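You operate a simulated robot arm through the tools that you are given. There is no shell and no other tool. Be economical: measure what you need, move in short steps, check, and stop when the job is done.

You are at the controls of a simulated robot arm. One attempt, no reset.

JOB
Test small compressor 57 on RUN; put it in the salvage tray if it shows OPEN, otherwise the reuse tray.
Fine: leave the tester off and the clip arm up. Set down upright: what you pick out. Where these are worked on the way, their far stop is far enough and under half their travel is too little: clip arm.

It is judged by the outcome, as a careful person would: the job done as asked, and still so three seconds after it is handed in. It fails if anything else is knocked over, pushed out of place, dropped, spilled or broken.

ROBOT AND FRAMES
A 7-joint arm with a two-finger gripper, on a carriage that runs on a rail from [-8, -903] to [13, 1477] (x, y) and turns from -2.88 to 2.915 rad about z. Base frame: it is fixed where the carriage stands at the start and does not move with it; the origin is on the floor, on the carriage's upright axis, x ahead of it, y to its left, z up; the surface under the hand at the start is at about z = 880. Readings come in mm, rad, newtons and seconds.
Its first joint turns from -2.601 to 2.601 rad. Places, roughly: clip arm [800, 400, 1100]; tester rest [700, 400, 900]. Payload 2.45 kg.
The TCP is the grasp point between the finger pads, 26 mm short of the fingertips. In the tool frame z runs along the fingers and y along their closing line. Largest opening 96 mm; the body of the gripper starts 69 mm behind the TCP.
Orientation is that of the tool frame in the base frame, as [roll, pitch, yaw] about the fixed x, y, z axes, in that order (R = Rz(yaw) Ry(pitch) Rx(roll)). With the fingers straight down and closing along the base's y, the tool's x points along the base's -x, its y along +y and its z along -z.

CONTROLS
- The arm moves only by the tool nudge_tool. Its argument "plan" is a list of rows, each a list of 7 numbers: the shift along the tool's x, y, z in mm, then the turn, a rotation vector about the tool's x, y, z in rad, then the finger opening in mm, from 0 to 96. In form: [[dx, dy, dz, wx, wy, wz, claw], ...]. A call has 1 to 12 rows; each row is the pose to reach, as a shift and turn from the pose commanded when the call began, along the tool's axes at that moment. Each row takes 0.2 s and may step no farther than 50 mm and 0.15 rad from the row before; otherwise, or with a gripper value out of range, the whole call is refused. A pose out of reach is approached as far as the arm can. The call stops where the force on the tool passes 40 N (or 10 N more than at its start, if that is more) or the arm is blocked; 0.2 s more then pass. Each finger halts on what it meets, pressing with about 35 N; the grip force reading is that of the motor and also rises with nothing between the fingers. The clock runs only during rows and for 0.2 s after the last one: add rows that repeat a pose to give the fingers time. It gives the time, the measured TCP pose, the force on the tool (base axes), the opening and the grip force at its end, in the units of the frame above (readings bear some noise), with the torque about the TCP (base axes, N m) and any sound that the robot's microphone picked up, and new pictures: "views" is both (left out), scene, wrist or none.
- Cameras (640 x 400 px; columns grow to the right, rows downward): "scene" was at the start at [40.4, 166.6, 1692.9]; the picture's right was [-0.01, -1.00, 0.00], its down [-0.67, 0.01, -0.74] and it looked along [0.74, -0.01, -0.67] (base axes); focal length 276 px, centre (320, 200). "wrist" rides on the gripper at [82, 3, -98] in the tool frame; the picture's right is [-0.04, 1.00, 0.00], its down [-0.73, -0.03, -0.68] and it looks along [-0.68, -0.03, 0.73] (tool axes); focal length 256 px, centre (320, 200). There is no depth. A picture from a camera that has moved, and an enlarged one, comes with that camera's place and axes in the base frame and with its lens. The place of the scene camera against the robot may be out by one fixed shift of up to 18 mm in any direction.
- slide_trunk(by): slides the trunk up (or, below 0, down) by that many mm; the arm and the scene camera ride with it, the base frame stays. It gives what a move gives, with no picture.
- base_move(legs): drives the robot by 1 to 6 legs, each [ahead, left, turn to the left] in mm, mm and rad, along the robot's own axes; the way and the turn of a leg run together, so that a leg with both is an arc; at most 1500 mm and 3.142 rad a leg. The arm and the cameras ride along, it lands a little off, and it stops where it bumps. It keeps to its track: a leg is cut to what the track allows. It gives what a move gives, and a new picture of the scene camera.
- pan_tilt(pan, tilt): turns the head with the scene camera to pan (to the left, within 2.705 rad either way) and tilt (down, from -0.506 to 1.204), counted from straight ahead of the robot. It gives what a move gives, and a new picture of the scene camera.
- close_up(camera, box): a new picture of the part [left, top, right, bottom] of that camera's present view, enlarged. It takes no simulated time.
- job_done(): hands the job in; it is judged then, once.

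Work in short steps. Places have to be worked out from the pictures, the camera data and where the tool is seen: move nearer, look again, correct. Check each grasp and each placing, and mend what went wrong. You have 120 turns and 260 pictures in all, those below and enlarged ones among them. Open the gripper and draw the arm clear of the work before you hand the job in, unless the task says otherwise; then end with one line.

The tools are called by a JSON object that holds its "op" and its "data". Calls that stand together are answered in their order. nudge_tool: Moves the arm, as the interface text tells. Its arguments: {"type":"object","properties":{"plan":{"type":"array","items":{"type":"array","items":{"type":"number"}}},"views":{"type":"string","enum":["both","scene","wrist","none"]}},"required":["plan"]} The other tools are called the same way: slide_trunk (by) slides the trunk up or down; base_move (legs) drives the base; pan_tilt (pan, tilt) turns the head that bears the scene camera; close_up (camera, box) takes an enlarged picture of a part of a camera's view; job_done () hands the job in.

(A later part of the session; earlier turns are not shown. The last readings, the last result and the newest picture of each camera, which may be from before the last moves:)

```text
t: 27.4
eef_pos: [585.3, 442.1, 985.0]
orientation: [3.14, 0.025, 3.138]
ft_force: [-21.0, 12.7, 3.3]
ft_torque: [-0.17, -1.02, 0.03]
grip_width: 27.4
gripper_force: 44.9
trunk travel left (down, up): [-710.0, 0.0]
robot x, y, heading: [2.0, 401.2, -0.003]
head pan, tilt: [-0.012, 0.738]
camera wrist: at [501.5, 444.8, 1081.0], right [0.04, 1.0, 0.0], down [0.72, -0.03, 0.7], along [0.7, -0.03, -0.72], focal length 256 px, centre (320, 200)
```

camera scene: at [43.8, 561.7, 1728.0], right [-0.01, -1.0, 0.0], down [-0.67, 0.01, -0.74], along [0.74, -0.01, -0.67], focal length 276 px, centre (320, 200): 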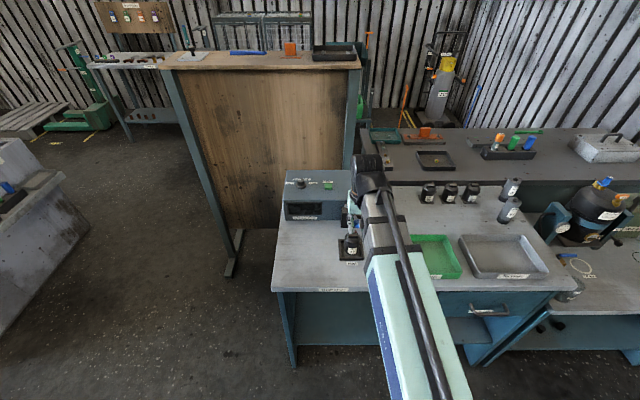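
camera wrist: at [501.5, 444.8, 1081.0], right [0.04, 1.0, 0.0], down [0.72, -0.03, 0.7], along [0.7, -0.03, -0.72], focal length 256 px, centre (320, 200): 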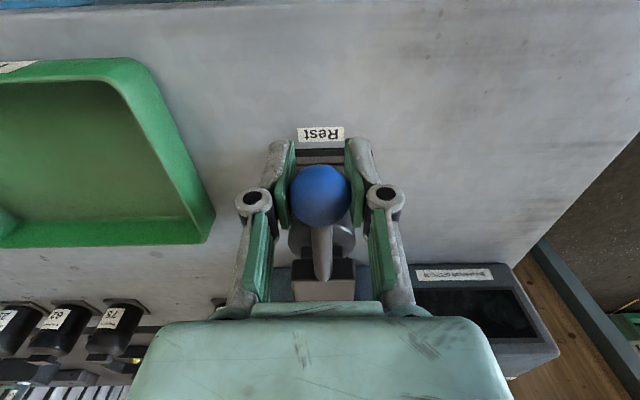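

No stop yet; the arm pushes outward slightly, so I ease 2 mm outward and continue down.

{"op": "nudge_tool", "data": {"plan": [[1.5, 0.5, 0, 0, 0, 0, 20], [2.5, 0.5, 6, 0, 0, 0, 20], [2, 0.5, 12, 0, 0, 0, 20], [1.5, 0.5, 18, 0, 0, 0, 20], [0.5, 0.5, 24, 0, 0, 0, 20], [-0.5, 0.5, 30, 0, 0, 0, 20]]}}

{"op": "close_up", "data": {"camera": "scene", "box": [320, 190, 400, 270]}}

```text
t: 28.8
eef_pos: [589.0, 442.8, 952.1]
orientation: [3.141, 0.025, 3.141]
ft_force: [-0.9, 0.1, -0.6]
ft_torque: [-0.01, 0.0, -0.01]
grip_width: 20.2
gripper_force: 0.0
trunk travel left (down, up): [-710.0, 0.0]
robot x, y, heading: [5.3, 393.0, 0.0]
head pan, tilt: [-0.012, 0.738]
camera scene: at [44.1, 562.5, 1727.9], right [-0.01, -1.0, 0.0], down [-0.67, 0.01, -0.74], along [0.74, -0.01, -0.67], focal length 276 px, centre (320, 200)
camera wrist: at [505.1, 445.3, 1048.5], right [0.04, 1.0, 0.0], down [0.72, -0.03, 0.7], along [0.7, -0.03, -0.72], focal length 256 px, centre (320, 200)
```

scene: 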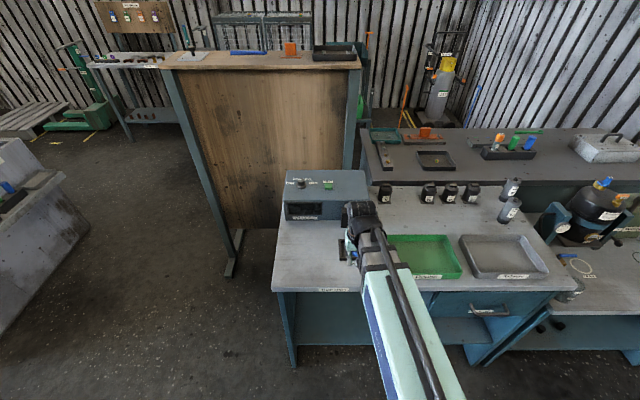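
wrist: 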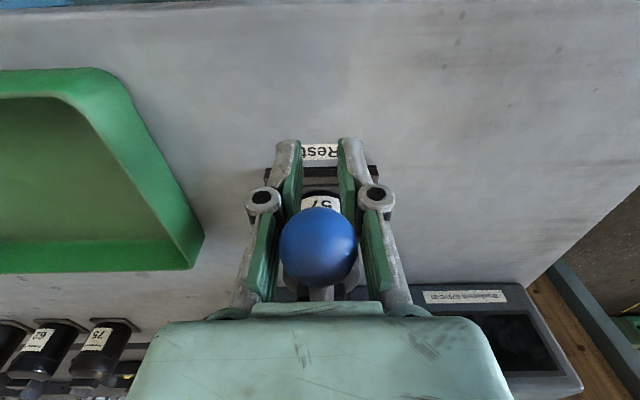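

```text
5.00 times, centred on (360, 230) of scene
camera zoom: at [44.1, 562.5, 1727.9], right [-0.01, -1.0, 0.0], down [-0.67, 0.01, -0.74], along [0.74, -0.01, -0.67], focal length 1379 px, centre (120, 50)
```

zoom: 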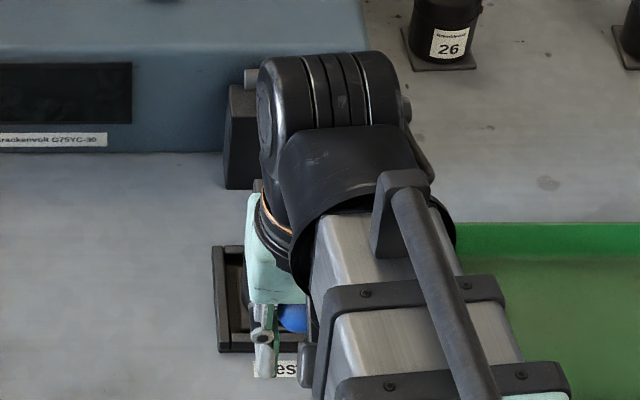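

The fingers slipped below the ball, which stays at z≈990: the arm is horizontal at its stop. I open and rise clear, then check.

{"op": "nudge_tool", "data": {"plan": [[0, 0, 0, 0, 0, 0, 50], [0, 0, 0, 0, 0, 0, 64], [0, 0, -40, 0, 0, 0, 64], [0, 0, -85, 0, 0, 0, 64], [0, 0, -130, 0, 0, 0, 64], [0, 0, -130, 0, 0, 0, 64]], "views": "wrist"}}

{"op": "close_up", "data": {"camera": "scene", "box": [290, 180, 400, 280]}}

```text
t: 30.2
eef_pos: [580.6, 444.5, 1081.2]
orientation: [3.14, 0.025, 3.139]
ft_force: [0.1, -0.1, 1.0]
ft_torque: [-0.01, 0.0, -0.03]
grip_width: 64.3
gripper_force: 0.2
trunk travel left (down, up): [-710.0, 0.0]
robot x, y, heading: [4.1, 394.9, -0.002]
head pan, tilt: [-0.012, 0.738]
camera wrist: at [498.1, 447.7, 1175.9], right [0.04, 1.0, 0.0], down [0.72, -0.03, 0.7], along [0.7, -0.03, -0.72], focal length 256 px, centre (320, 200)
```

wrist: 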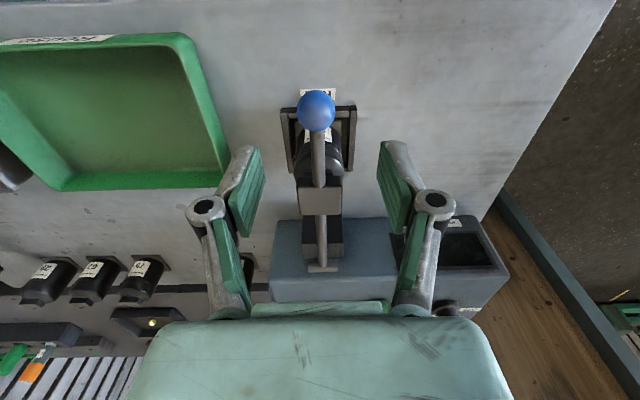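

```text
4.00 times, centred on (345, 230) of scene
camera zoom: at [43.9, 562.6, 1727.9], right [-0.01, -1.0, 0.0], down [-0.67, 0.01, -0.74], along [0.74, -0.01, -0.67], focal length 1103 px, centre (220, 80)
```

zoom: 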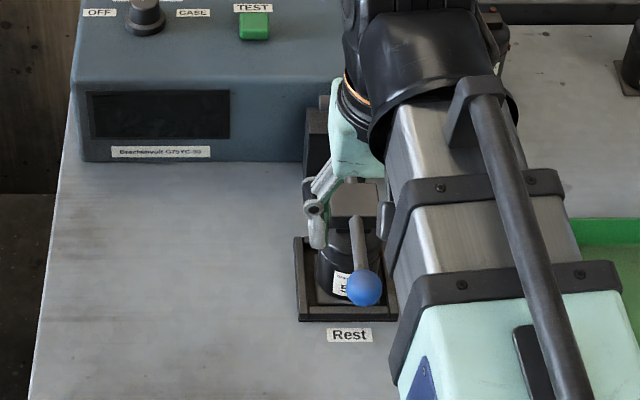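

The clip arm lies horizontal over 57. Next the dial: I move up and toward it (est. knob [905, 620, ~1020]) to look.

{"op": "nudge_tool", "data": {"plan": [[-10, 20, -40, 0, 0.025, 0, 64], [-45, 45, -50, 0, 0.025, 0, 64], [-85, 70, -50, 0, 0.025, 0, 64], [-125, 95, -50, 0, 0.025, 0, 64], [-165, 120, -50, 0, 0.025, 0, 64], [-205, 145, -47, 0, 0.025, 0, 64], [-240, 165, -45, 0, 0.025, 0, 64], [-240, 165, -45, 0, 0.025, 0, 64]], "views": "wrist"}}

{"op": "close_up", "data": {"camera": "scene", "box": [270, 150, 400, 280]}}

```text
t: 32.0
eef_pos: [826.2, 606.6, 1137.4]
orientation: [3.141, 0.001, 3.14]
ft_force: [-0.6, 0.5, 0.7]
ft_torque: [-0.01, 0.02, 0.0]
grip_width: 64.1
gripper_force: 0.0
trunk travel left (down, up): [-710.0, 0.0]
robot x, y, heading: [2.7, 396.2, -0.003]
head pan, tilt: [-0.012, 0.738]
camera wrist: at [745.3, 608.2, 1235.9], right [0.04, 1.0, 0.0], down [0.73, -0.03, 0.68], along [0.68, -0.03, -0.73], focal length 256 px, centre (320, 200)
```

wrist: 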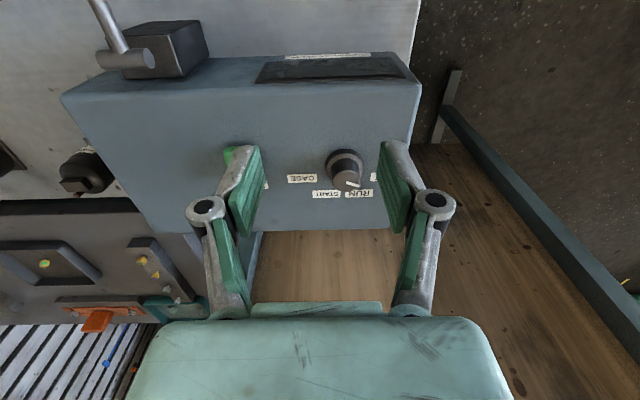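

```text
3.08 times, centred on (335, 215) of scene
camera zoom: at [44.1, 562.6, 1727.9], right [-0.01, -1.0, 0.0], down [-0.67, 0.01, -0.74], along [0.74, -0.01, -0.67], focal length 849 px, centre (274, 154)
```

zoom: 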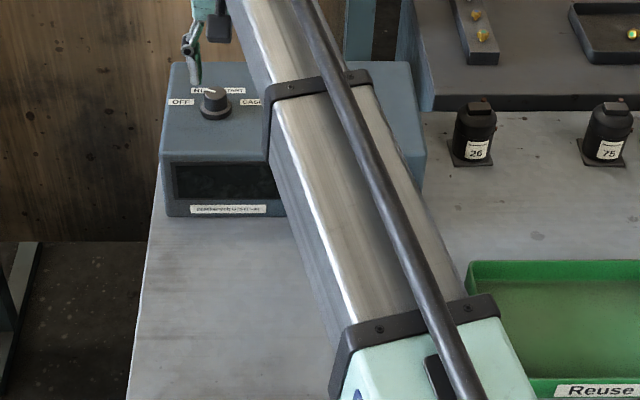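

{"op": "close_up", "data": {"camera": "wrist", "box": [270, 130, 400, 210]}}

```text
4.92 times, centred on (335, 170) of wrist
camera zoom: at [745.3, 608.2, 1235.9], right [0.04, 1.0, 0.0], down [0.73, -0.03, 0.68], along [0.68, -0.03, -0.73], focal length 1260 px, centre (246, 348)
```

zoom: 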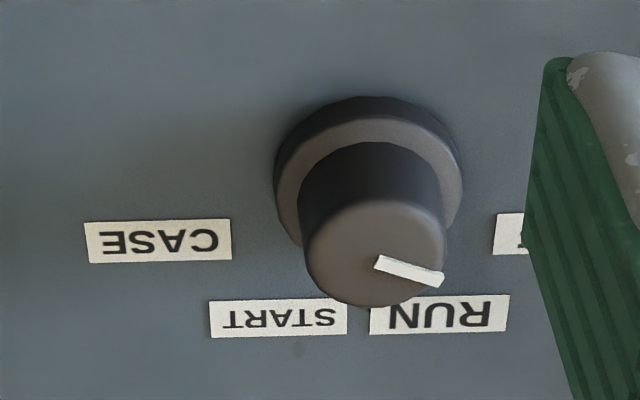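

Pointer is at OFF; RUN is ~40° clockwise (from above). Knob top centre ≈[914, 628, 1025], ~30 mm diameter. I move above it and check.

{"op": "nudge_tool", "data": {"plan": [[-40, 10, 10, 0, 0, 0, 60], [-80, 20, 30, 0, 0, 0, 60], [-88, 21.5, 60, 0, 0, 0, 60], [-88, 21.5, 60, 0, 0, 0, 60]], "views": "wrist"}}

```text
t: 33.0
eef_pos: [912.9, 624.5, 1074.9]
orientation: [3.139, -0.002, 3.141]
ft_force: [0.0, -0.1, 0.4]
ft_torque: [0.01, 0.0, 0.03]
grip_width: 60.3
gripper_force: 0.1
trunk travel left (down, up): [-710.0, 0.0]
robot x, y, heading: [4.3, 395.8, -0.007]
head pan, tilt: [-0.012, 0.738]
camera wrist: at [830.9, 627.9, 1174.2], right [0.04, 1.0, 0.0], down [0.73, -0.03, 0.68], along [0.68, -0.03, -0.73], focal length 256 px, centre (320, 200)
```

wrist: 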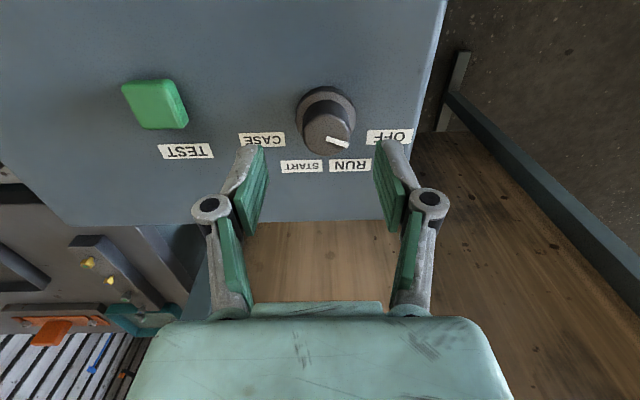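

Knob centre confirmed [913, 628.5]. I descend to TCP z≈1037 and grip it.

{"op": "nudge_tool", "data": {"plan": [[0, 4, 15, 0, 0, 0, 56], [0, 4, 30, 0, 0, 0, 56], [0, 4, 37, 0, 0, 0, 56], [0, 4, 37, 0, 0, 0, 40], [0, 4, 37, 0, 0, 0, 20], [0, 4, 37, 0, 0, 0, 20]], "views": "wrist"}}

{"op": "close_up", "data": {"camera": "wrist", "box": [240, 100, 400, 200]}}

```text
t: 34.4
eef_pos: [912.4, 629.0, 1038.3]
orientation: [3.139, 0.0, 3.141]
ft_force: [0.5, -7.4, 0.5]
ft_torque: [-0.18, -0.2, 0.01]
grip_width: 31.1
gripper_force: 44.7
trunk travel left (down, up): [-710.0, 0.0]
robot x, y, heading: [3.6, 395.6, -0.001]
head pan, tilt: [-0.012, 0.738]
camera wrist: at [830.4, 632.1, 1136.4], right [0.04, 1.0, 0.0], down [0.73, -0.03, 0.68], along [0.68, -0.03, -0.73], focal length 256 px, centre (320, 200)
```

wrist: 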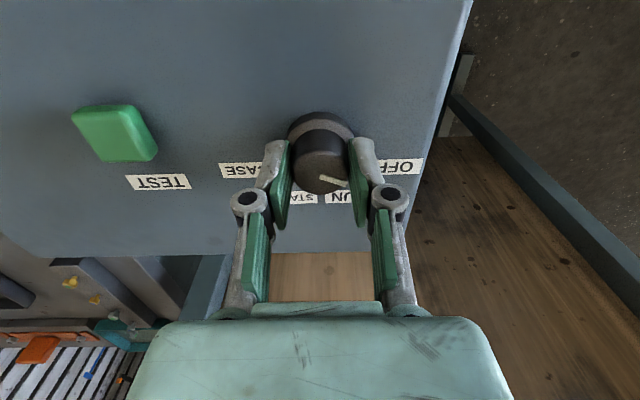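

```text
4.00 times, centred on (320, 150) of wrist
camera zoom: at [830.4, 632.1, 1136.4], right [0.04, 1.0, 0.0], down [0.73, -0.03, 0.68], along [0.68, -0.03, -0.73], focal length 1024 px, centre (320, 400)
```

zoom: 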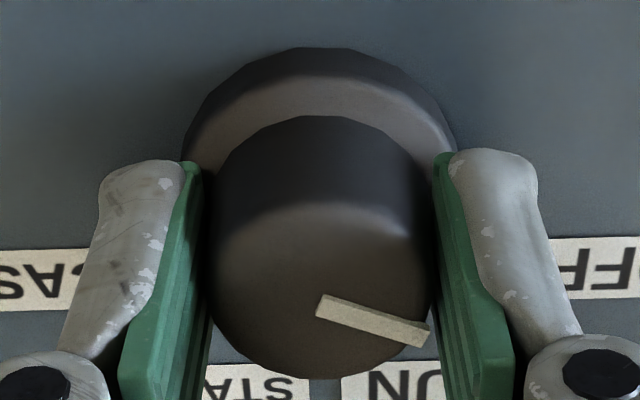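

Gripped the knob (31 mm). I turn +0.70 rad about tool z (clockwise from above) toward RUN.

{"op": "nudge_tool", "data": {"plan": [[0, 0, 0, 0, 0, 0.14, 20], [0, 0, 0, 0, 0, 0.28, 20], [0, 0, 0, 0, 0, 0.42, 20], [0, 0, 0, 0, 0, 0.56, 20], [0, 0, 0, 0, 0, 0.7, 20], [0, 0, 0, 0, 0, 0.7, 20]], "views": "wrist"}}

{"op": "close_up", "data": {"camera": "wrist", "box": [240, 100, 400, 200]}}

```text
t: 35.8
eef_pos: [912.4, 629.1, 1038.6]
orientation: [-3.14, -0.002, 2.438]
ft_force: [-5.4, -23.7, -1.0]
ft_torque: [0.06, 0.95, -0.01]
grip_width: 30.9
gripper_force: 45.2
trunk travel left (down, up): [-710.0, 0.0]
robot x, y, heading: [3.7, 393.1, -0.003]
head pan, tilt: [-0.012, 0.738]
camera wrist: at [851.8, 683.3, 1136.5], right [0.68, 0.74, 0.0], down [0.54, -0.5, 0.68], along [0.5, -0.46, -0.74], focal length 256 px, centre (320, 200)
```

wrist: 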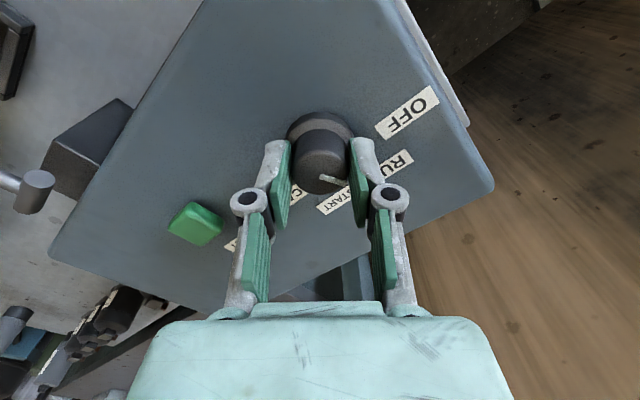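

```text
4.00 times, centred on (320, 150) of wrist
camera zoom: at [851.8, 683.3, 1136.5], right [0.68, 0.74, 0.0], down [0.54, -0.5, 0.68], along [0.5, -0.46, -0.74], focal length 1024 px, centre (320, 400)
```

zoom: 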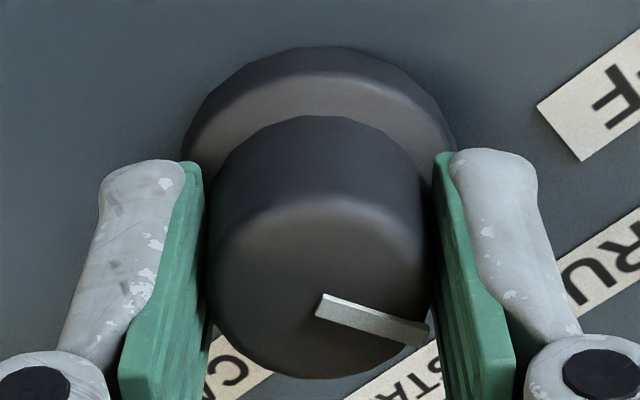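

Knob turned with the hand. I open, rise, and rotate back to look at the pointer.

{"op": "nudge_tool", "data": {"plan": [[0, 0, 0, 0, 0, 0, 56], [0, 0, 0, 0, 0, 0, 56], [0, 0, -40, 0, 0, 0, 56], [0, 0, -60, 0, 0, -0.14, 56], [0, 0, -60, 0, 0, -0.28, 56], [0, 0, -60, 0, 0, -0.42, 56], [0, 0, -60, 0, 0, -0.56, 56], [0, 0, -60, 0, 0, -0.7, 56], [0, 0, -60, 0, 0, -0.7, 56]], "views": "wrist"}}

{"op": "close_up", "data": {"camera": "wrist", "box": [230, 80, 430, 200]}}

{"op": "close_up", "data": {"camera": "scene", "box": [280, 160, 380, 240]}}

```text
t: 37.8
eef_pos: [911.8, 633.6, 1097.4]
orientation: [3.14, -0.003, -3.141]
ft_force: [-0.3, -0.3, 0.4]
ft_torque: [0.01, 0.01, -0.02]
grip_width: 56.1
gripper_force: 0.1
trunk travel left (down, up): [-710.0, 0.0]
robot x, y, heading: [2.0, 395.1, -0.007]
head pan, tilt: [-0.012, 0.738]
camera wrist: at [830.6, 635.4, 1195.4], right [0.04, 1.0, 0.0], down [0.73, -0.03, 0.68], along [0.68, -0.03, -0.73], focal length 256 px, centre (320, 200)
```

wrist: 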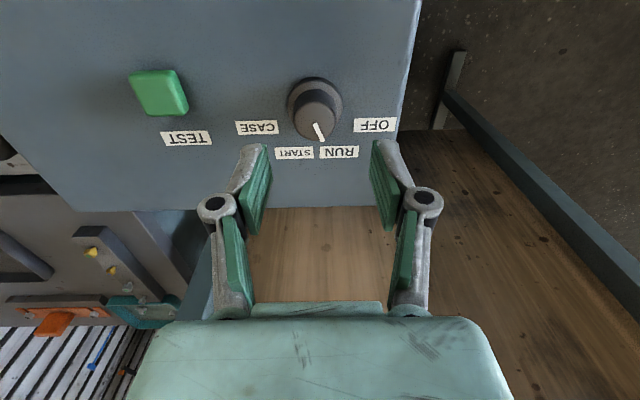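

```text
3.20 times, centred on (330, 140) of wrist
camera zoom: at [830.6, 635.4, 1195.4], right [0.04, 1.0, 0.0], down [0.73, -0.03, 0.68], along [0.68, -0.03, -0.73], focal length 819 px, centre (288, 392)
```

zoom: 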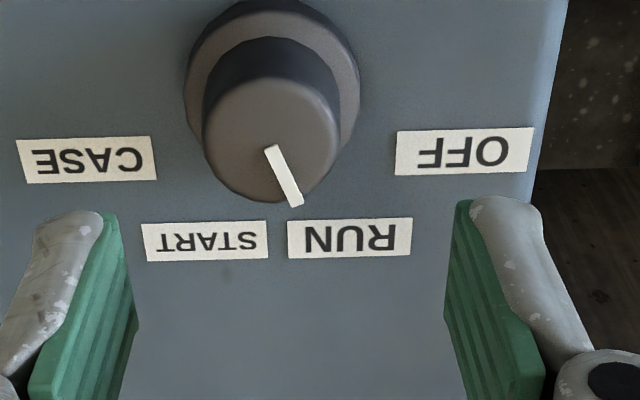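

```text
5.00 times, centred on (330, 200) of scene
camera zoom: at [44.0, 562.6, 1727.9], right [-0.01, -1.0, 0.0], down [-0.67, 0.01, -0.74], along [0.74, -0.01, -0.67], focal length 1379 px, centre (270, 200)
```

zoom: 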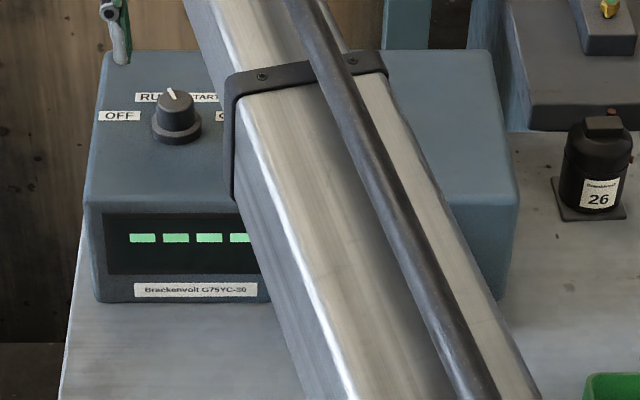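

Pointer is on RUN and the display lit up. The TEST button is at about [893, 519.5]; I move over it with closed fingers and look.

{"op": "nudge_tool", "data": {"plan": [[6, -38, 0, 0, 0, 0, 20], [12, -76, 0, 0, 0, 0, 0], [19, -113.5, 0, 0, 0, 0, 0], [19, -113.5, 25, 0, 0, 0, 0], [19, -113.5, 25, 0, 0, 0, 0]], "views": "wrist"}}

```text
t: 39.0
eef_pos: [893.6, 521.1, 1074.1]
orientation: [3.14, -0.002, 3.14]
ft_force: [0.3, -0.1, -0.2]
ft_torque: [0.0, 0.02, 0.01]
grip_width: 0.0
gripper_force: 27.9
trunk travel left (down, up): [-710.0, 0.0]
robot x, y, heading: [2.4, 395.0, -0.001]
head pan, tilt: [-0.012, 0.738]
camera wrist: at [812.3, 522.9, 1171.9], right [0.04, 1.0, 0.0], down [0.73, -0.03, 0.68], along [0.68, -0.03, -0.73], focal length 256 px, centre (320, 200)
```

wrist: 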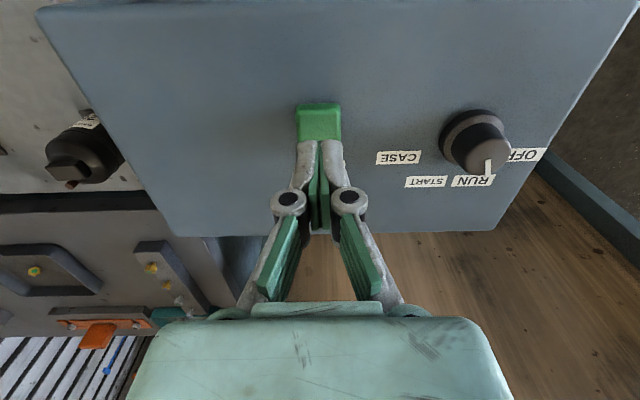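

Aligned. I press down in steps and then back off.

{"op": "nudge_tool", "data": {"plan": [[0, -1, 20, 0, 0, 0, 0], [0, -1, 30, 0, 0, 0, 0], [0, -1, 34, 0, 0, 0, 0], [0, -1, 37, 0, 0, 0, 0], [0, -1, 40, 0, 0, 0, 0]], "views": "scene"}}

{"op": "close_up", "data": {"camera": "scene", "box": [280, 160, 380, 240]}}

```text
t: 40.2
eef_pos: [891.6, 519.1, 1033.9]
orientation: [3.14, 0.002, 3.139]
ft_force: [1.2, 1.6, 8.4]
ft_torque: [0.06, -0.03, 0.0]
grip_width: 6.1
gripper_force: 28.8
trunk travel left (down, up): [-710.0, 0.0]
robot x, y, heading: [2.7, 395.2, -0.0]
head pan, tilt: [-0.012, 0.738]
heard: click
camera scene: at [43.1, 562.6, 1728.1], right [-0.01, -1.0, 0.0], down [-0.67, 0.01, -0.74], along [0.74, -0.01, -0.67], focal length 276 px, centre (320, 200)
```

scene: 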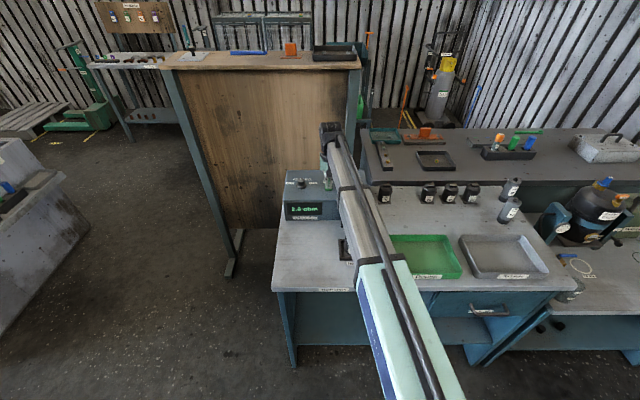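

```text
5.00 times, centred on (330, 200) of scene
camera zoom: at [43.1, 562.6, 1728.1], right [-0.01, -1.0, 0.0], down [-0.67, 0.01, -0.74], along [0.74, -0.01, -0.67], focal length 1379 px, centre (270, 200)
```

zoom: 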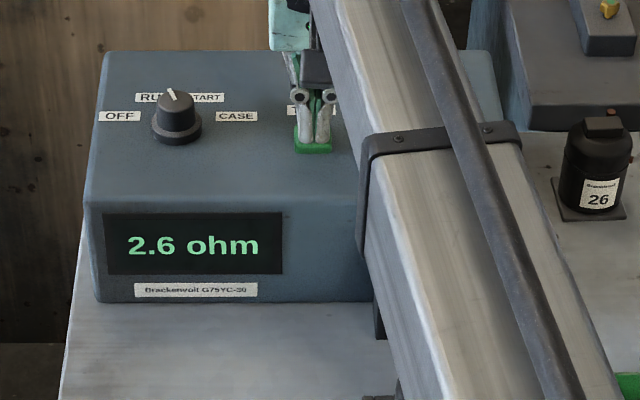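

Display shows 2.6 ohm — not OPEN, so reuse. I back off and check that the reading stands.

{"op": "nudge_tool", "data": {"plan": [[0, 0, -25, 0, 0, 0, 0], [0, 0, -60, 0, 0, 0, 0], [0, 0, -60, 0, 0, 0, 0]], "views": "none"}}

{"op": "close_up", "data": {"camera": "scene", "box": [280, 160, 380, 240]}}

```text
t: 41.0
eef_pos: [890.9, 519.1, 1092.0]
orientation: [3.14, -0.002, 3.139]
ft_force: [0.7, -0.3, -0.2]
ft_torque: [-0.02, 0.03, 0.01]
grip_width: 0.0
gripper_force: 28.5
trunk travel left (down, up): [-710.0, 0.0]
robot x, y, heading: [1.5, 396.0, -0.002]
head pan, tilt: [-0.012, 0.738]
```

```text
5.00 times, centred on (330, 200) of scene
camera zoom: at [43.9, 562.6, 1727.9], right [-0.01, -1.0, 0.0], down [-0.67, 0.01, -0.74], along [0.74, -0.01, -0.67], focal length 1379 px, centre (270, 200)
```

zoom: 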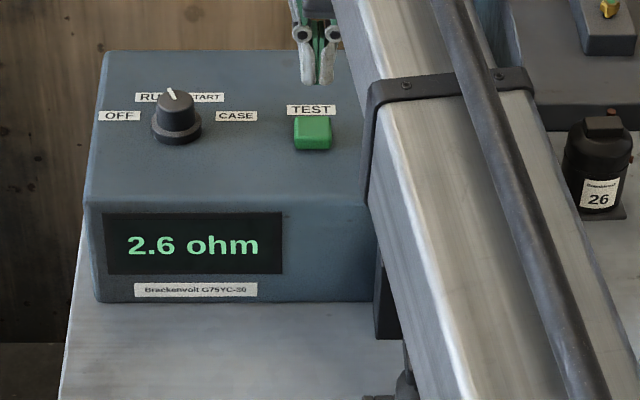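

Result stands. Now I go back over the knob with the hand pre-turned, to return it to OFF.

{"op": "nudge_tool", "data": {"plan": [[-4, 22, 0, 0, 0, 0.14, 20], [-8, 44, 0, 0, 0, 0.28, 56], [-13, 66, 0, 0, 0, 0.42, 56], [-17, 88, 0, 0, 0, 0.56, 56], [-22, 109.3, 0, 0, 0, 0.7, 56], [-22, 109.3, 20, 0, 0, 0.7, 56], [-22, 109.3, 20, 0, 0, 0.7, 56]], "views": "wrist"}}

```text
t: 42.6
eef_pos: [917.6, 625.8, 1070.6]
orientation: [3.14, -0.001, 2.439]
ft_force: [-0.3, 0.5, 1.0]
ft_torque: [-0.01, 0.04, 0.01]
grip_width: 55.7
gripper_force: 0.1
trunk travel left (down, up): [-710.0, 0.0]
robot x, y, heading: [2.5, 392.4, 0.001]
head pan, tilt: [-0.012, 0.738]
camera wrist: at [857.3, 680.4, 1169.5], right [0.68, 0.74, 0.0], down [0.54, -0.5, 0.68], along [0.5, -0.46, -0.74], focal length 256 px, centre (320, 200)
```

wrist: 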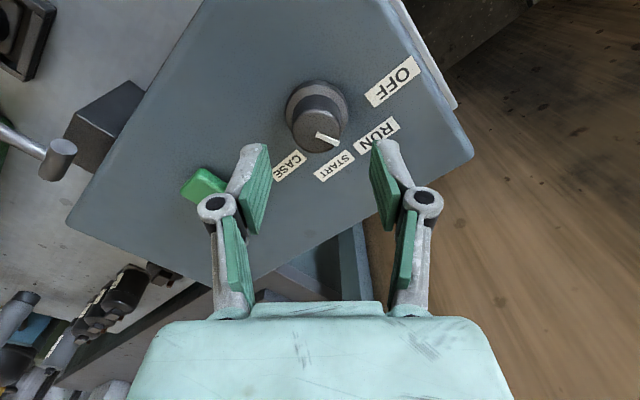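

Knob centre is about 6 mm toward the camera side of the tool axis. I correct, descend, grip and turn −0.70.

{"op": "nudge_tool", "data": {"plan": [[6, -1.5, 15, 0, 0, 0, 56], [6, -1.5, 33, 0, 0, 0, 56], [6, -1.5, 33, 0, 0, 0, 40], [6, -1.5, 33, 0, 0, 0, 20], [6, -1.5, 33, 0, 0, 0, 20]], "views": "wrist"}}

```text
t: 43.8
eef_pos: [911.1, 628.5, 1039.8]
orientation: [3.141, -0.002, 2.441]
ft_force: [0.1, -0.2, 2.1]
ft_torque: [-0.04, -0.2, -0.01]
grip_width: 31.0
gripper_force: 45.2
trunk travel left (down, up): [-710.0, 0.0]
robot x, y, heading: [4.7, 396.9, -0.006]
head pan, tilt: [-0.012, 0.738]
camera wrist: at [851.4, 682.9, 1137.4], right [0.68, 0.74, 0.0], down [0.54, -0.5, 0.68], along [0.5, -0.46, -0.74], focal length 256 px, centre (320, 200)
```

wrist: 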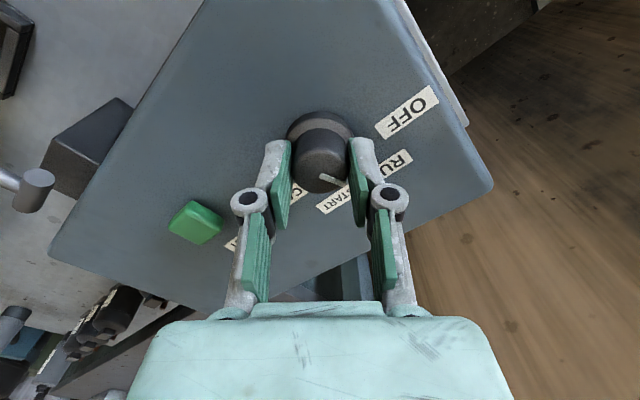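

Well gripped; I turn it back, release and rise.

{"op": "nudge_tool", "data": {"plan": [[0, 0, 0, 0, 0, -0.14, 20], [0, 0, 0, 0, 0, -0.28, 20], [0, 0, 0, 0, 0, -0.42, 20], [0, 0, 0, 0, 0, -0.56, 20], [0, 0, 0, 0, 0, -0.7, 20], [0, 0, 0, 0, 0, -0.71, 20], [0, 0, 0, 0, 0, -0.71, 56], [0, 0, 0, 0, 0, -0.71, 56], [0, 0, -30, 0, 0, -0.7, 56], [0, 0, -60, 0, 0, -0.7, 56], [0, 0, -60, 0, 0, -0.7, 56]], "views": "none"}}

{"op": "close_up", "data": {"camera": "wrist", "box": [230, 80, 430, 200]}}

{"op": "close_up", "data": {"camera": "scene", "box": [280, 160, 380, 240]}}

```text
t: 46.2
eef_pos: [909.2, 630.7, 1099.8]
orientation: [3.141, -0.002, 3.141]
ft_force: [-0.4, 0.3, 0.3]
ft_torque: [-0.01, 0.03, 0.01]
grip_width: 55.9
gripper_force: 0.0
trunk travel left (down, up): [-710.0, 0.0]
robot x, y, heading: [0.3, 397.0, -0.0]
head pan, tilt: [-0.012, 0.738]
```

```text
3.20 times, centred on (330, 140) of wrist
camera zoom: at [828.0, 632.7, 1198.2], right [0.04, 1.0, 0.0], down [0.73, -0.03, 0.68], along [0.68, -0.03, -0.73], focal length 819 px, centre (288, 392)
```

zoom: 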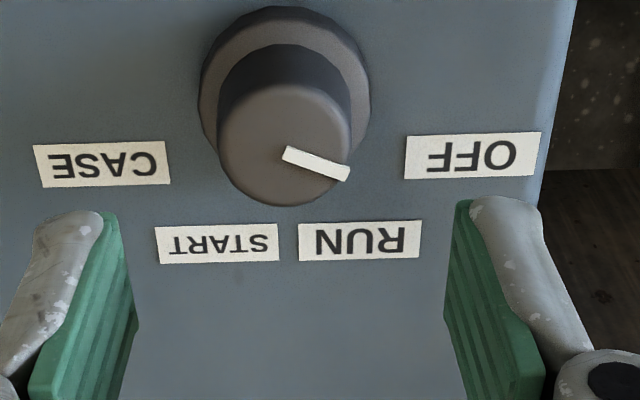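

```text
5.00 times, centred on (330, 200) of scene
camera zoom: at [44.0, 562.6, 1727.9], right [-0.01, -1.0, 0.0], down [-0.67, 0.01, -0.74], along [0.74, -0.01, -0.67], focal length 1379 px, centre (270, 200)
```

zoom: 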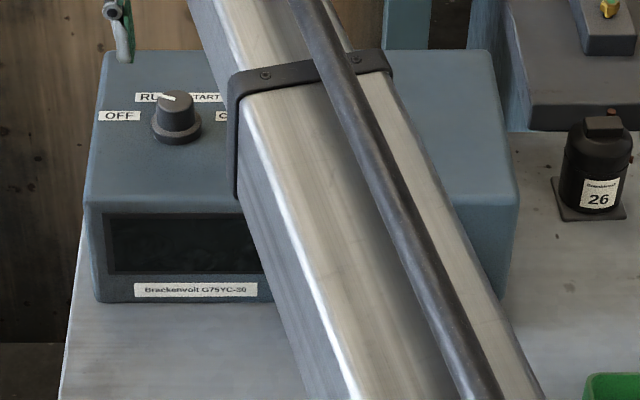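

Tester is off again (display dark, pointer on OFF). Now back to the clip-arm ball near [587, 441, 985].

{"op": "nudge_tool", "data": {"plan": [[36, -21, -20, 0, 0, 0, 60], [72, -42, -20, 0, 0, 0, 60], [108, -63, -20, 0, 0, 0, 60], [144, -84, -20, 0, 0, 0, 60], [180, -105, -20, 0, 0, 0, 60], [216, -126, -20, 0, 0, 0, 60], [252, -147, -20, 0, 0, 0, 60], [288, -168, -20, 0, 0, 0, 60], [322, -188, -10, 0, 0, 0, 60], [322, -188, 20, 0, 0, 0, 60], [322, -188, 50, 0, 0, 0, 60], [322, -188, 50, 0, 0, 0, 60]], "views": "wrist"}}

```text
t: 48.8
eef_pos: [586.3, 439.4, 1049.4]
orientation: [3.139, 0.0, 3.139]
ft_force: [-0.3, 0.4, -0.5]
ft_torque: [-0.01, 0.01, 0.0]
grip_width: 60.0
gripper_force: 0.0
trunk travel left (down, up): [-710.0, 0.0]
robot x, y, heading: [3.0, 395.5, -0.004]
head pan, tilt: [-0.012, 0.738]
camera wrist: at [504.9, 441.6, 1147.5], right [0.04, 1.0, 0.0], down [0.73, -0.03, 0.68], along [0.68, -0.03, -0.73], focal length 256 px, centre (320, 200)
```

wrist: 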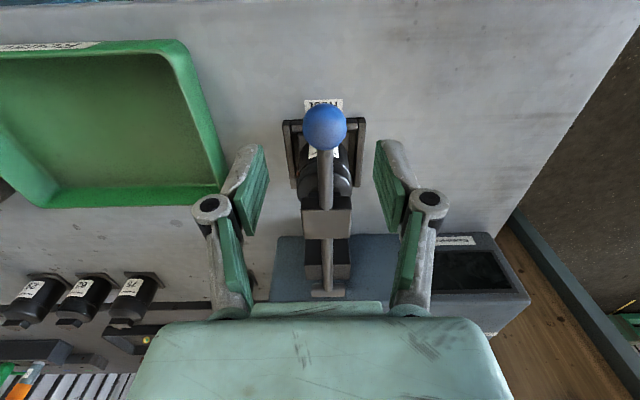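

Ball near [585, 441, 990]. I lower around it and check before closing.

{"op": "nudge_tool", "data": {"plan": [[0, 1.5, 30, 0, 0, 0, 60], [0, 1.5, 58, 0, 0, 0, 60], [0, 1.5, 58, 0, 0, 0, 60]], "views": "wrist"}}

```text
t: 49.6
eef_pos: [585.8, 445.6, 991.1]
orientation: [3.141, -0.001, 3.14]
ft_force: [0.7, -0.9, 0.8]
ft_torque: [-0.02, 0.02, -0.03]
grip_width: 60.0
gripper_force: 0.0
trunk travel left (down, up): [-710.0, 0.0]
robot x, y, heading: [3.9, 395.7, 0.002]
head pan, tilt: [-0.012, 0.738]
camera wrist: at [505.0, 447.6, 1089.8], right [0.04, 1.0, 0.0], down [0.73, -0.03, 0.68], along [0.68, -0.03, -0.73], focal length 256 px, centre (320, 200)
```

wrist: 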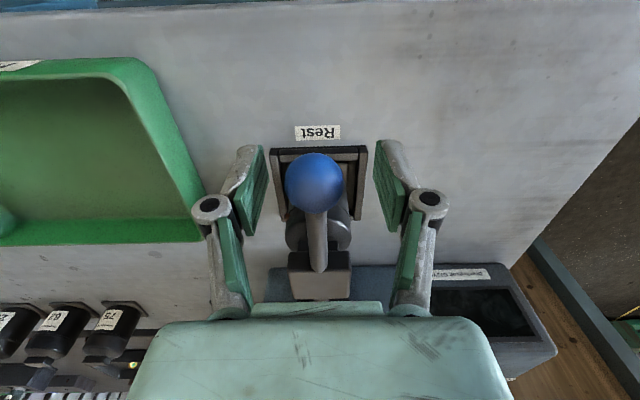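

Ball is between the pads; small correction and grip.

{"op": "nudge_tool", "data": {"plan": [[3.5, -3, 0, 0, 0, 0, 50], [3.5, -3, 0, 0, 0, 0, 20], [3.5, -3, 0, 0, 0, 0, 20], [3.5, -3, 0, 0, 0, 0, 20]], "views": "wrist"}}

```text
t: 50.6
eef_pos: [582.4, 442.8, 991.0]
orientation: [3.139, 0.001, 3.139]
ft_force: [-0.4, 1.6, 4.6]
ft_torque: [-0.01, -0.12, 0.03]
grip_width: 27.6
gripper_force: 44.8
trunk travel left (down, up): [-710.0, 0.0]
robot x, y, heading: [3.5, 396.2, -0.002]
head pan, tilt: [-0.012, 0.738]
camera wrist: at [501.6, 444.7, 1090.0], right [0.04, 1.0, 0.0], down [0.73, -0.03, 0.68], along [0.68, -0.03, -0.73], focal length 256 px, centre (320, 200)
```

wrist: 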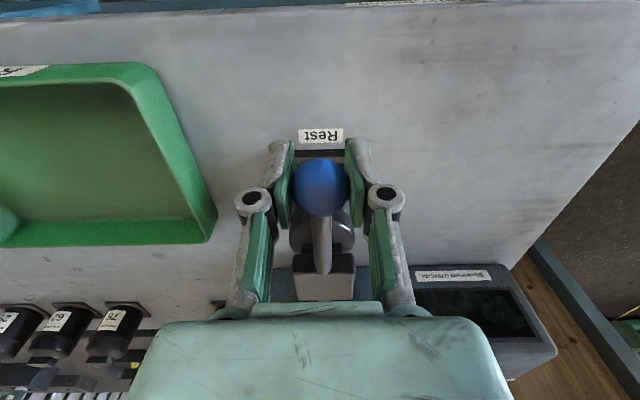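

Gripped. I swing it back up along the arc, first to about half way.

{"op": "nudge_tool", "data": {"plan": [[-1, 0, -18, 0, 0, 0, 20], [-3.2, 0, -36.6, 0, 0, 0, 20], [-8, 0, -58, 0, 0, 0, 20], [-15, 0, -79, 0, 0, 0, 20], [-29.3, 0, -109, 0, 0, 0, 20], [-47.9, 0, -136.4, 0, 0, 0, 20], [-70.4, 0, -160.7, 0, 0, 0, 20], [-70.4, 0, -160.7, 0, 0, 0, 20]], "views": "wrist"}}

```text
t: 52.4
eef_pos: [654.8, 442.0, 1152.3]
orientation: [3.14, 0.0, 3.139]
ft_force: [-5.0, 6.1, -1.8]
ft_torque: [-0.02, 1.03, 0.0]
grip_width: 27.8
gripper_force: 45.3
trunk travel left (down, up): [-710.0, 0.0]
robot x, y, heading: [7.2, 398.6, -0.002]
head pan, tilt: [-0.012, 0.738]
camera wrist: at [573.9, 444.2, 1251.6], right [0.04, 1.0, 0.0], down [0.73, -0.03, 0.68], along [0.68, -0.03, -0.73], focal length 256 px, centre (320, 200)
```

wrist: 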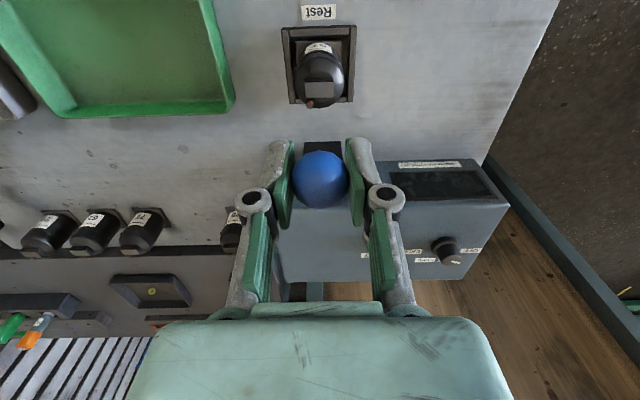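

Good. I finish the swing to upright.

{"op": "nudge_tool", "data": {"plan": [[-25.8, 0, -20.7, 0, 0, 0, 20], [-54.5, 0, -37.3, 0, 0, 0, 20], [-85.3, 0, -49.4, 0, 0, 0, 20], [-117.6, 0, -56.8, 0, 0, 0, 20], [-135, 0, -58.7, 0, 0, 0, 20], [-146, 0, -59.2, 0, 0, 0, 20], [-146, 0, -59.2, 0, 0, 0, 20]], "views": "wrist"}}

```text
t: 54.0
eef_pos: [799.8, 440.0, 1210.3]
orientation: [3.14, 0.0, 3.141]
ft_force: [-4.7, 1.1, -0.6]
ft_torque: [0.0, 1.08, 0.0]
grip_width: 27.7
gripper_force: 45.1
trunk travel left (down, up): [-710.0, 0.0]
robot x, y, heading: [4.4, 391.5, 0.006]
head pan, tilt: [-0.012, 0.738]
camera wrist: at [718.5, 443.0, 1308.5], right [0.04, 1.0, 0.0], down [0.73, -0.03, 0.68], along [0.68, -0.03, -0.73], focal length 256 px, centre (320, 200)
```

wrist: 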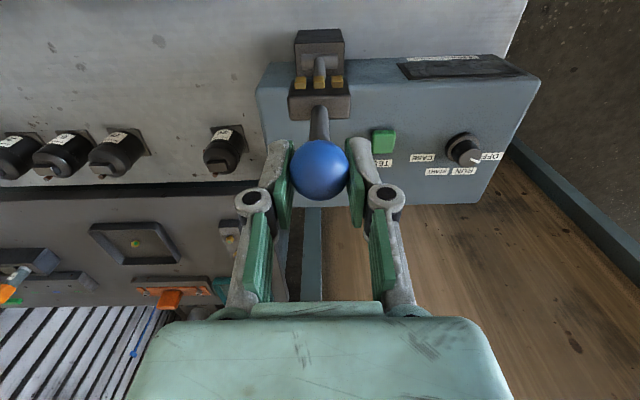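

The ball lags a few mm in the grip, so I push 8–10 mm further back to reach its original upright stop.

{"op": "nudge_tool", "data": {"plan": [[-5, 0, 0, 0, 0, 0, 20], [-9, 0, 0, 0, 0, 0, 20], [-9, 0, 0, 0, 0, 0, 20]], "views": "none"}}

{"op": "nudge_tool", "data": {"plan": [[0, 0, 0, 0, 0, 0, 60], [0, 0, 0, 0, 0, 0, 60]], "views": "wrist"}}

```text
t: 54.8
eef_pos: [807.5, 440.0, 1210.0]
orientation: [3.14, -0.004, -3.142]
ft_force: [-20.8, 1.3, -20.3]
ft_torque: [0.01, -0.1, -0.01]
grip_width: 28.0
gripper_force: 44.6
trunk travel left (down, up): [-710.0, 0.0]
robot x, y, heading: [2.7, 394.0, -0.0]
head pan, tilt: [-0.012, 0.738]
```

```text
t: 55.4
eef_pos: [811.3, 438.9, 1209.2]
orientation: [3.14, 0.0, 3.139]
ft_force: [0.3, -0.7, 0.2]
ft_torque: [-0.01, 0.01, -0.02]
grip_width: 59.9
gripper_force: 0.1
trunk travel left (down, up): [-710.0, 0.0]
robot x, y, heading: [1.7, 397.4, -0.001]
head pan, tilt: [-0.012, 0.738]
camera wrist: at [728.7, 442.5, 1309.6], right [0.04, 1.0, 0.0], down [0.73, -0.03, 0.68], along [0.68, -0.03, -0.73], focal length 256 px, centre (320, 200)
```

wrist: 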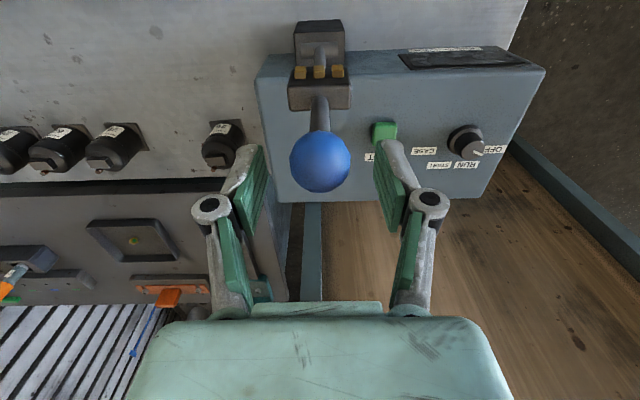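

The arm is upright at its stop and stays. I back off toward the robot and go down over 57.

{"op": "nudge_tool", "data": {"plan": [[45, 0, 0, 0, 0, 0, 60], [90, 0, 0, 0, 0, 0, 80], [138, 1, 0, 0, 0, 0, 84], [138, 1, 45, 0, 0, 0, 84], [138, 1, 90, 0, 0, 0, 84], [138, 1, 135, 0, 0, 0, 84], [138, 1, 180, 0, 0, 0, 84], [138, 1, 200, 0, 0, 0, 84], [138, 1, 200, 0, 0, 0, 84]]}}

```text
t: 57.4
eef_pos: [670.3, 438.6, 1010.3]
orientation: [3.14, 0.0, 3.14]
ft_force: [-0.9, 0.5, -0.1]
ft_torque: [0.01, -0.02, 0.02]
grip_width: 84.1
gripper_force: 0.0
trunk travel left (down, up): [-710.0, 0.0]
robot x, y, heading: [3.6, 396.8, -0.006]
head pan, tilt: [-0.012, 0.738]
camera scene: at [44.0, 562.6, 1727.9], right [-0.01, -1.0, 0.0], down [-0.67, 0.01, -0.74], along [0.74, -0.01, -0.67], focal length 276 px, centre (320, 200)
camera wrist: at [588.3, 441.7, 1108.7], right [0.04, 1.0, 0.0], down [0.73, -0.03, 0.68], along [0.68, -0.03, -0.73], focal length 256 px, centre (320, 200)
```

scene: 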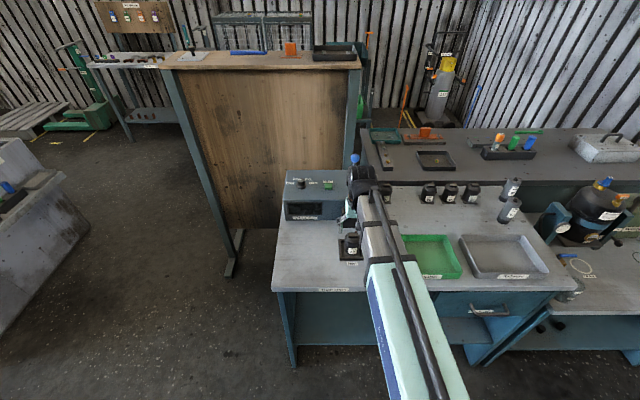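
wrist: 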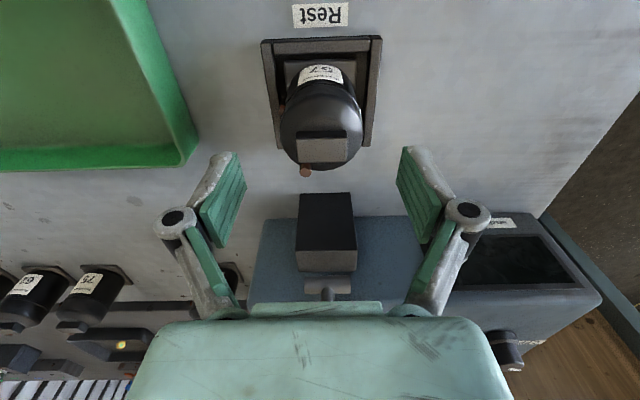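

57 sits in the same relation to the hand as at the first pick. I descend 74 mm and grip.

{"op": "nudge_tool", "data": {"plan": [[0, 0, 40, 0, 0, 0, 84], [0, 0, 74, 0, 0, 0, 84], [0, 0, 74, 0, 0, 0, 84], [0, 0, 74, 0, 0, 0, 30], [0, 0, 74, 0, 0, 0, 30], [0, 0, 74, 0, 0, 0, 30]], "views": "wrist"}}

```text
t: 58.8
eef_pos: [671.7, 441.3, 938.7]
orientation: [3.138, -0.001, 3.139]
ft_force: [0.8, 2.8, 6.5]
ft_torque: [-0.25, -0.07, 0.06]
grip_width: 55.3
gripper_force: 34.3
trunk travel left (down, up): [-710.0, 0.0]
robot x, y, heading: [3.8, 393.4, 0.002]
head pan, tilt: [-0.012, 0.738]
camera wrist: at [589.9, 442.4, 1036.6], right [0.04, 1.0, 0.0], down [0.73, -0.03, 0.68], along [0.68, -0.03, -0.73], focal length 256 px, centre (320, 200)
```

wrist: 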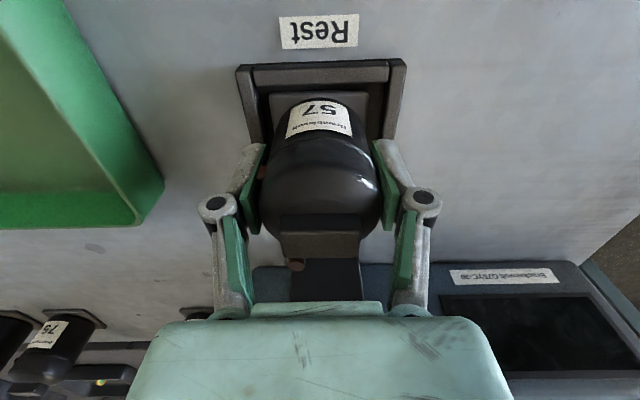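

Gripped. I lift and carry it toward the reuse tray (est. centre [633, 195]).

{"op": "nudge_tool", "data": {"plan": [[0, 0, -20, 0, 0, 0, 30], [0, 0, -60, 0, 0, 0, 30], [0, 0, -105, 0, 0, 0, 30], [0, 0, -140, 0, 0, 0, 30], [5, -45, -140, 0, 0, 0, 30], [12, -90, -140, 0, 0, 0, 30], [20, -135, -140, 0, 0, 0, 30], [28, -180, -140, 0, 0, 0, 30], [31, -226, -140, 0, 0, 0, 30], [31, -226, -140, 0, 0, 0, 30]]}}

```text
t: 61.0
eef_pos: [638.0, 217.2, 1078.9]
orientation: [3.139, -0.001, -3.141]
ft_force: [0.0, -0.3, -5.7]
ft_torque: [0.01, 0.0, -0.02]
grip_width: 55.5
gripper_force: 35.4
trunk travel left (down, up): [-710.0, 0.0]
robot x, y, heading: [3.7, 396.1, -0.004]
head pan, tilt: [-0.012, 0.738]
camera scene: at [44.5, 562.3, 1727.9], right [-0.01, -1.0, 0.0], down [-0.67, 0.01, -0.74], along [0.74, -0.01, -0.67], focal length 276 px, centre (320, 200)
camera wrist: at [557.7, 219.8, 1176.8], right [0.04, 1.0, 0.0], down [0.73, -0.03, 0.68], along [0.68, -0.03, -0.74], focal length 256 px, centre (320, 200)
```

scene: 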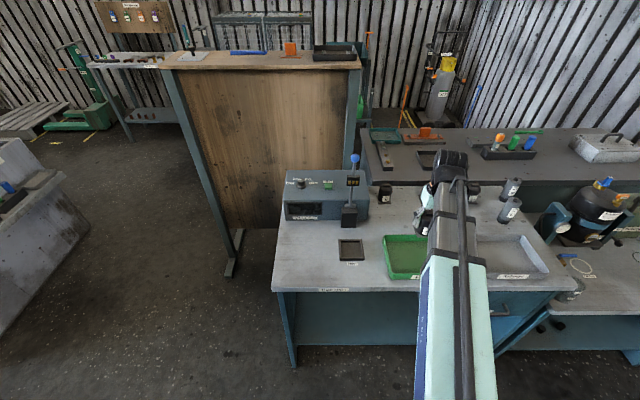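
wrist: 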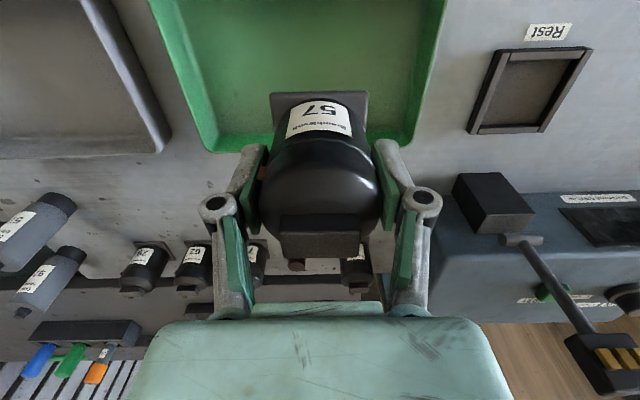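

The tray spans about x 550–718, y 79–319. I shift to [635, 205] and lower to just above the floor.

{"op": "nudge_tool", "data": {"plan": [[3, -12, 0, 0, 0, 0, 30], [3, -12, 45, 0, 0, 0, 30], [3, -12, 90, 0, 0, 0, 30], [3, -12, 125, 0, 0, 0, 30], [3, -12, 131, 0, 0, 0, 30], [3, -12, 135, 0, 0, 0, 30], [3, -12, 135, 0, 0, 0, 30]]}}

```text
t: 62.6
eef_pos: [635.9, 204.9, 939.5]
orientation: [3.141, -0.002, 3.138]
ft_force: [0.0, 0.3, -6.7]
ft_torque: [0.0, 0.02, 0.0]
grip_width: 55.4
gripper_force: 35.2
trunk travel left (down, up): [-710.0, 0.0]
robot x, y, heading: [5.1, 394.8, 0.0]
head pan, tilt: [-0.012, 0.738]
camera scene: at [44.6, 562.4, 1727.9], right [-0.01, -1.0, 0.0], down [-0.67, 0.01, -0.74], along [0.74, -0.01, -0.67], focal length 276 px, centre (320, 200)
camera wrist: at [555.8, 206.9, 1038.0], right [0.04, 1.0, 0.0], down [0.73, -0.03, 0.68], along [0.68, -0.03, -0.73], focal length 256 px, centre (320, 200)
```

scene: 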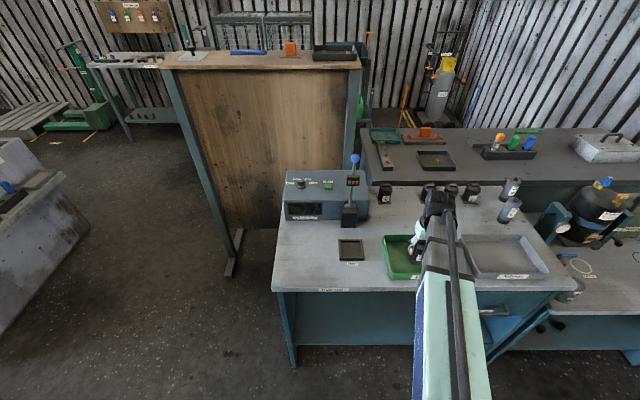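
wrist: 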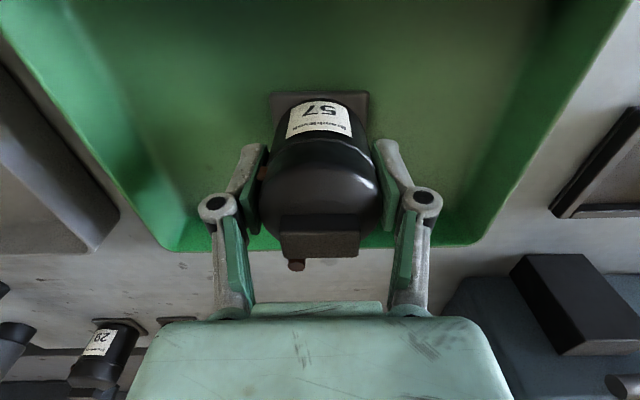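

Not yet touching; lower slowly until the floor is felt.

{"op": "nudge_tool", "data": {"plan": [[0, 0, 1.5, 0, 0, 0, 30], [0, 0, 3, 0, 0, 0, 30], [0, 0, 3, 0, 0, 0, 30]], "views": "none"}}

```text
t: 63.4
eef_pos: [636.4, 204.1, 937.4]
orientation: [3.139, 0.001, 3.139]
ft_force: [0.5, -1.2, 0.4]
ft_torque: [-0.06, -0.19, -0.02]
grip_width: 55.4
gripper_force: 34.8
trunk travel left (down, up): [-710.0, 0.0]
robot x, y, heading: [4.1, 392.3, -0.002]
head pan, tilt: [-0.012, 0.738]
```

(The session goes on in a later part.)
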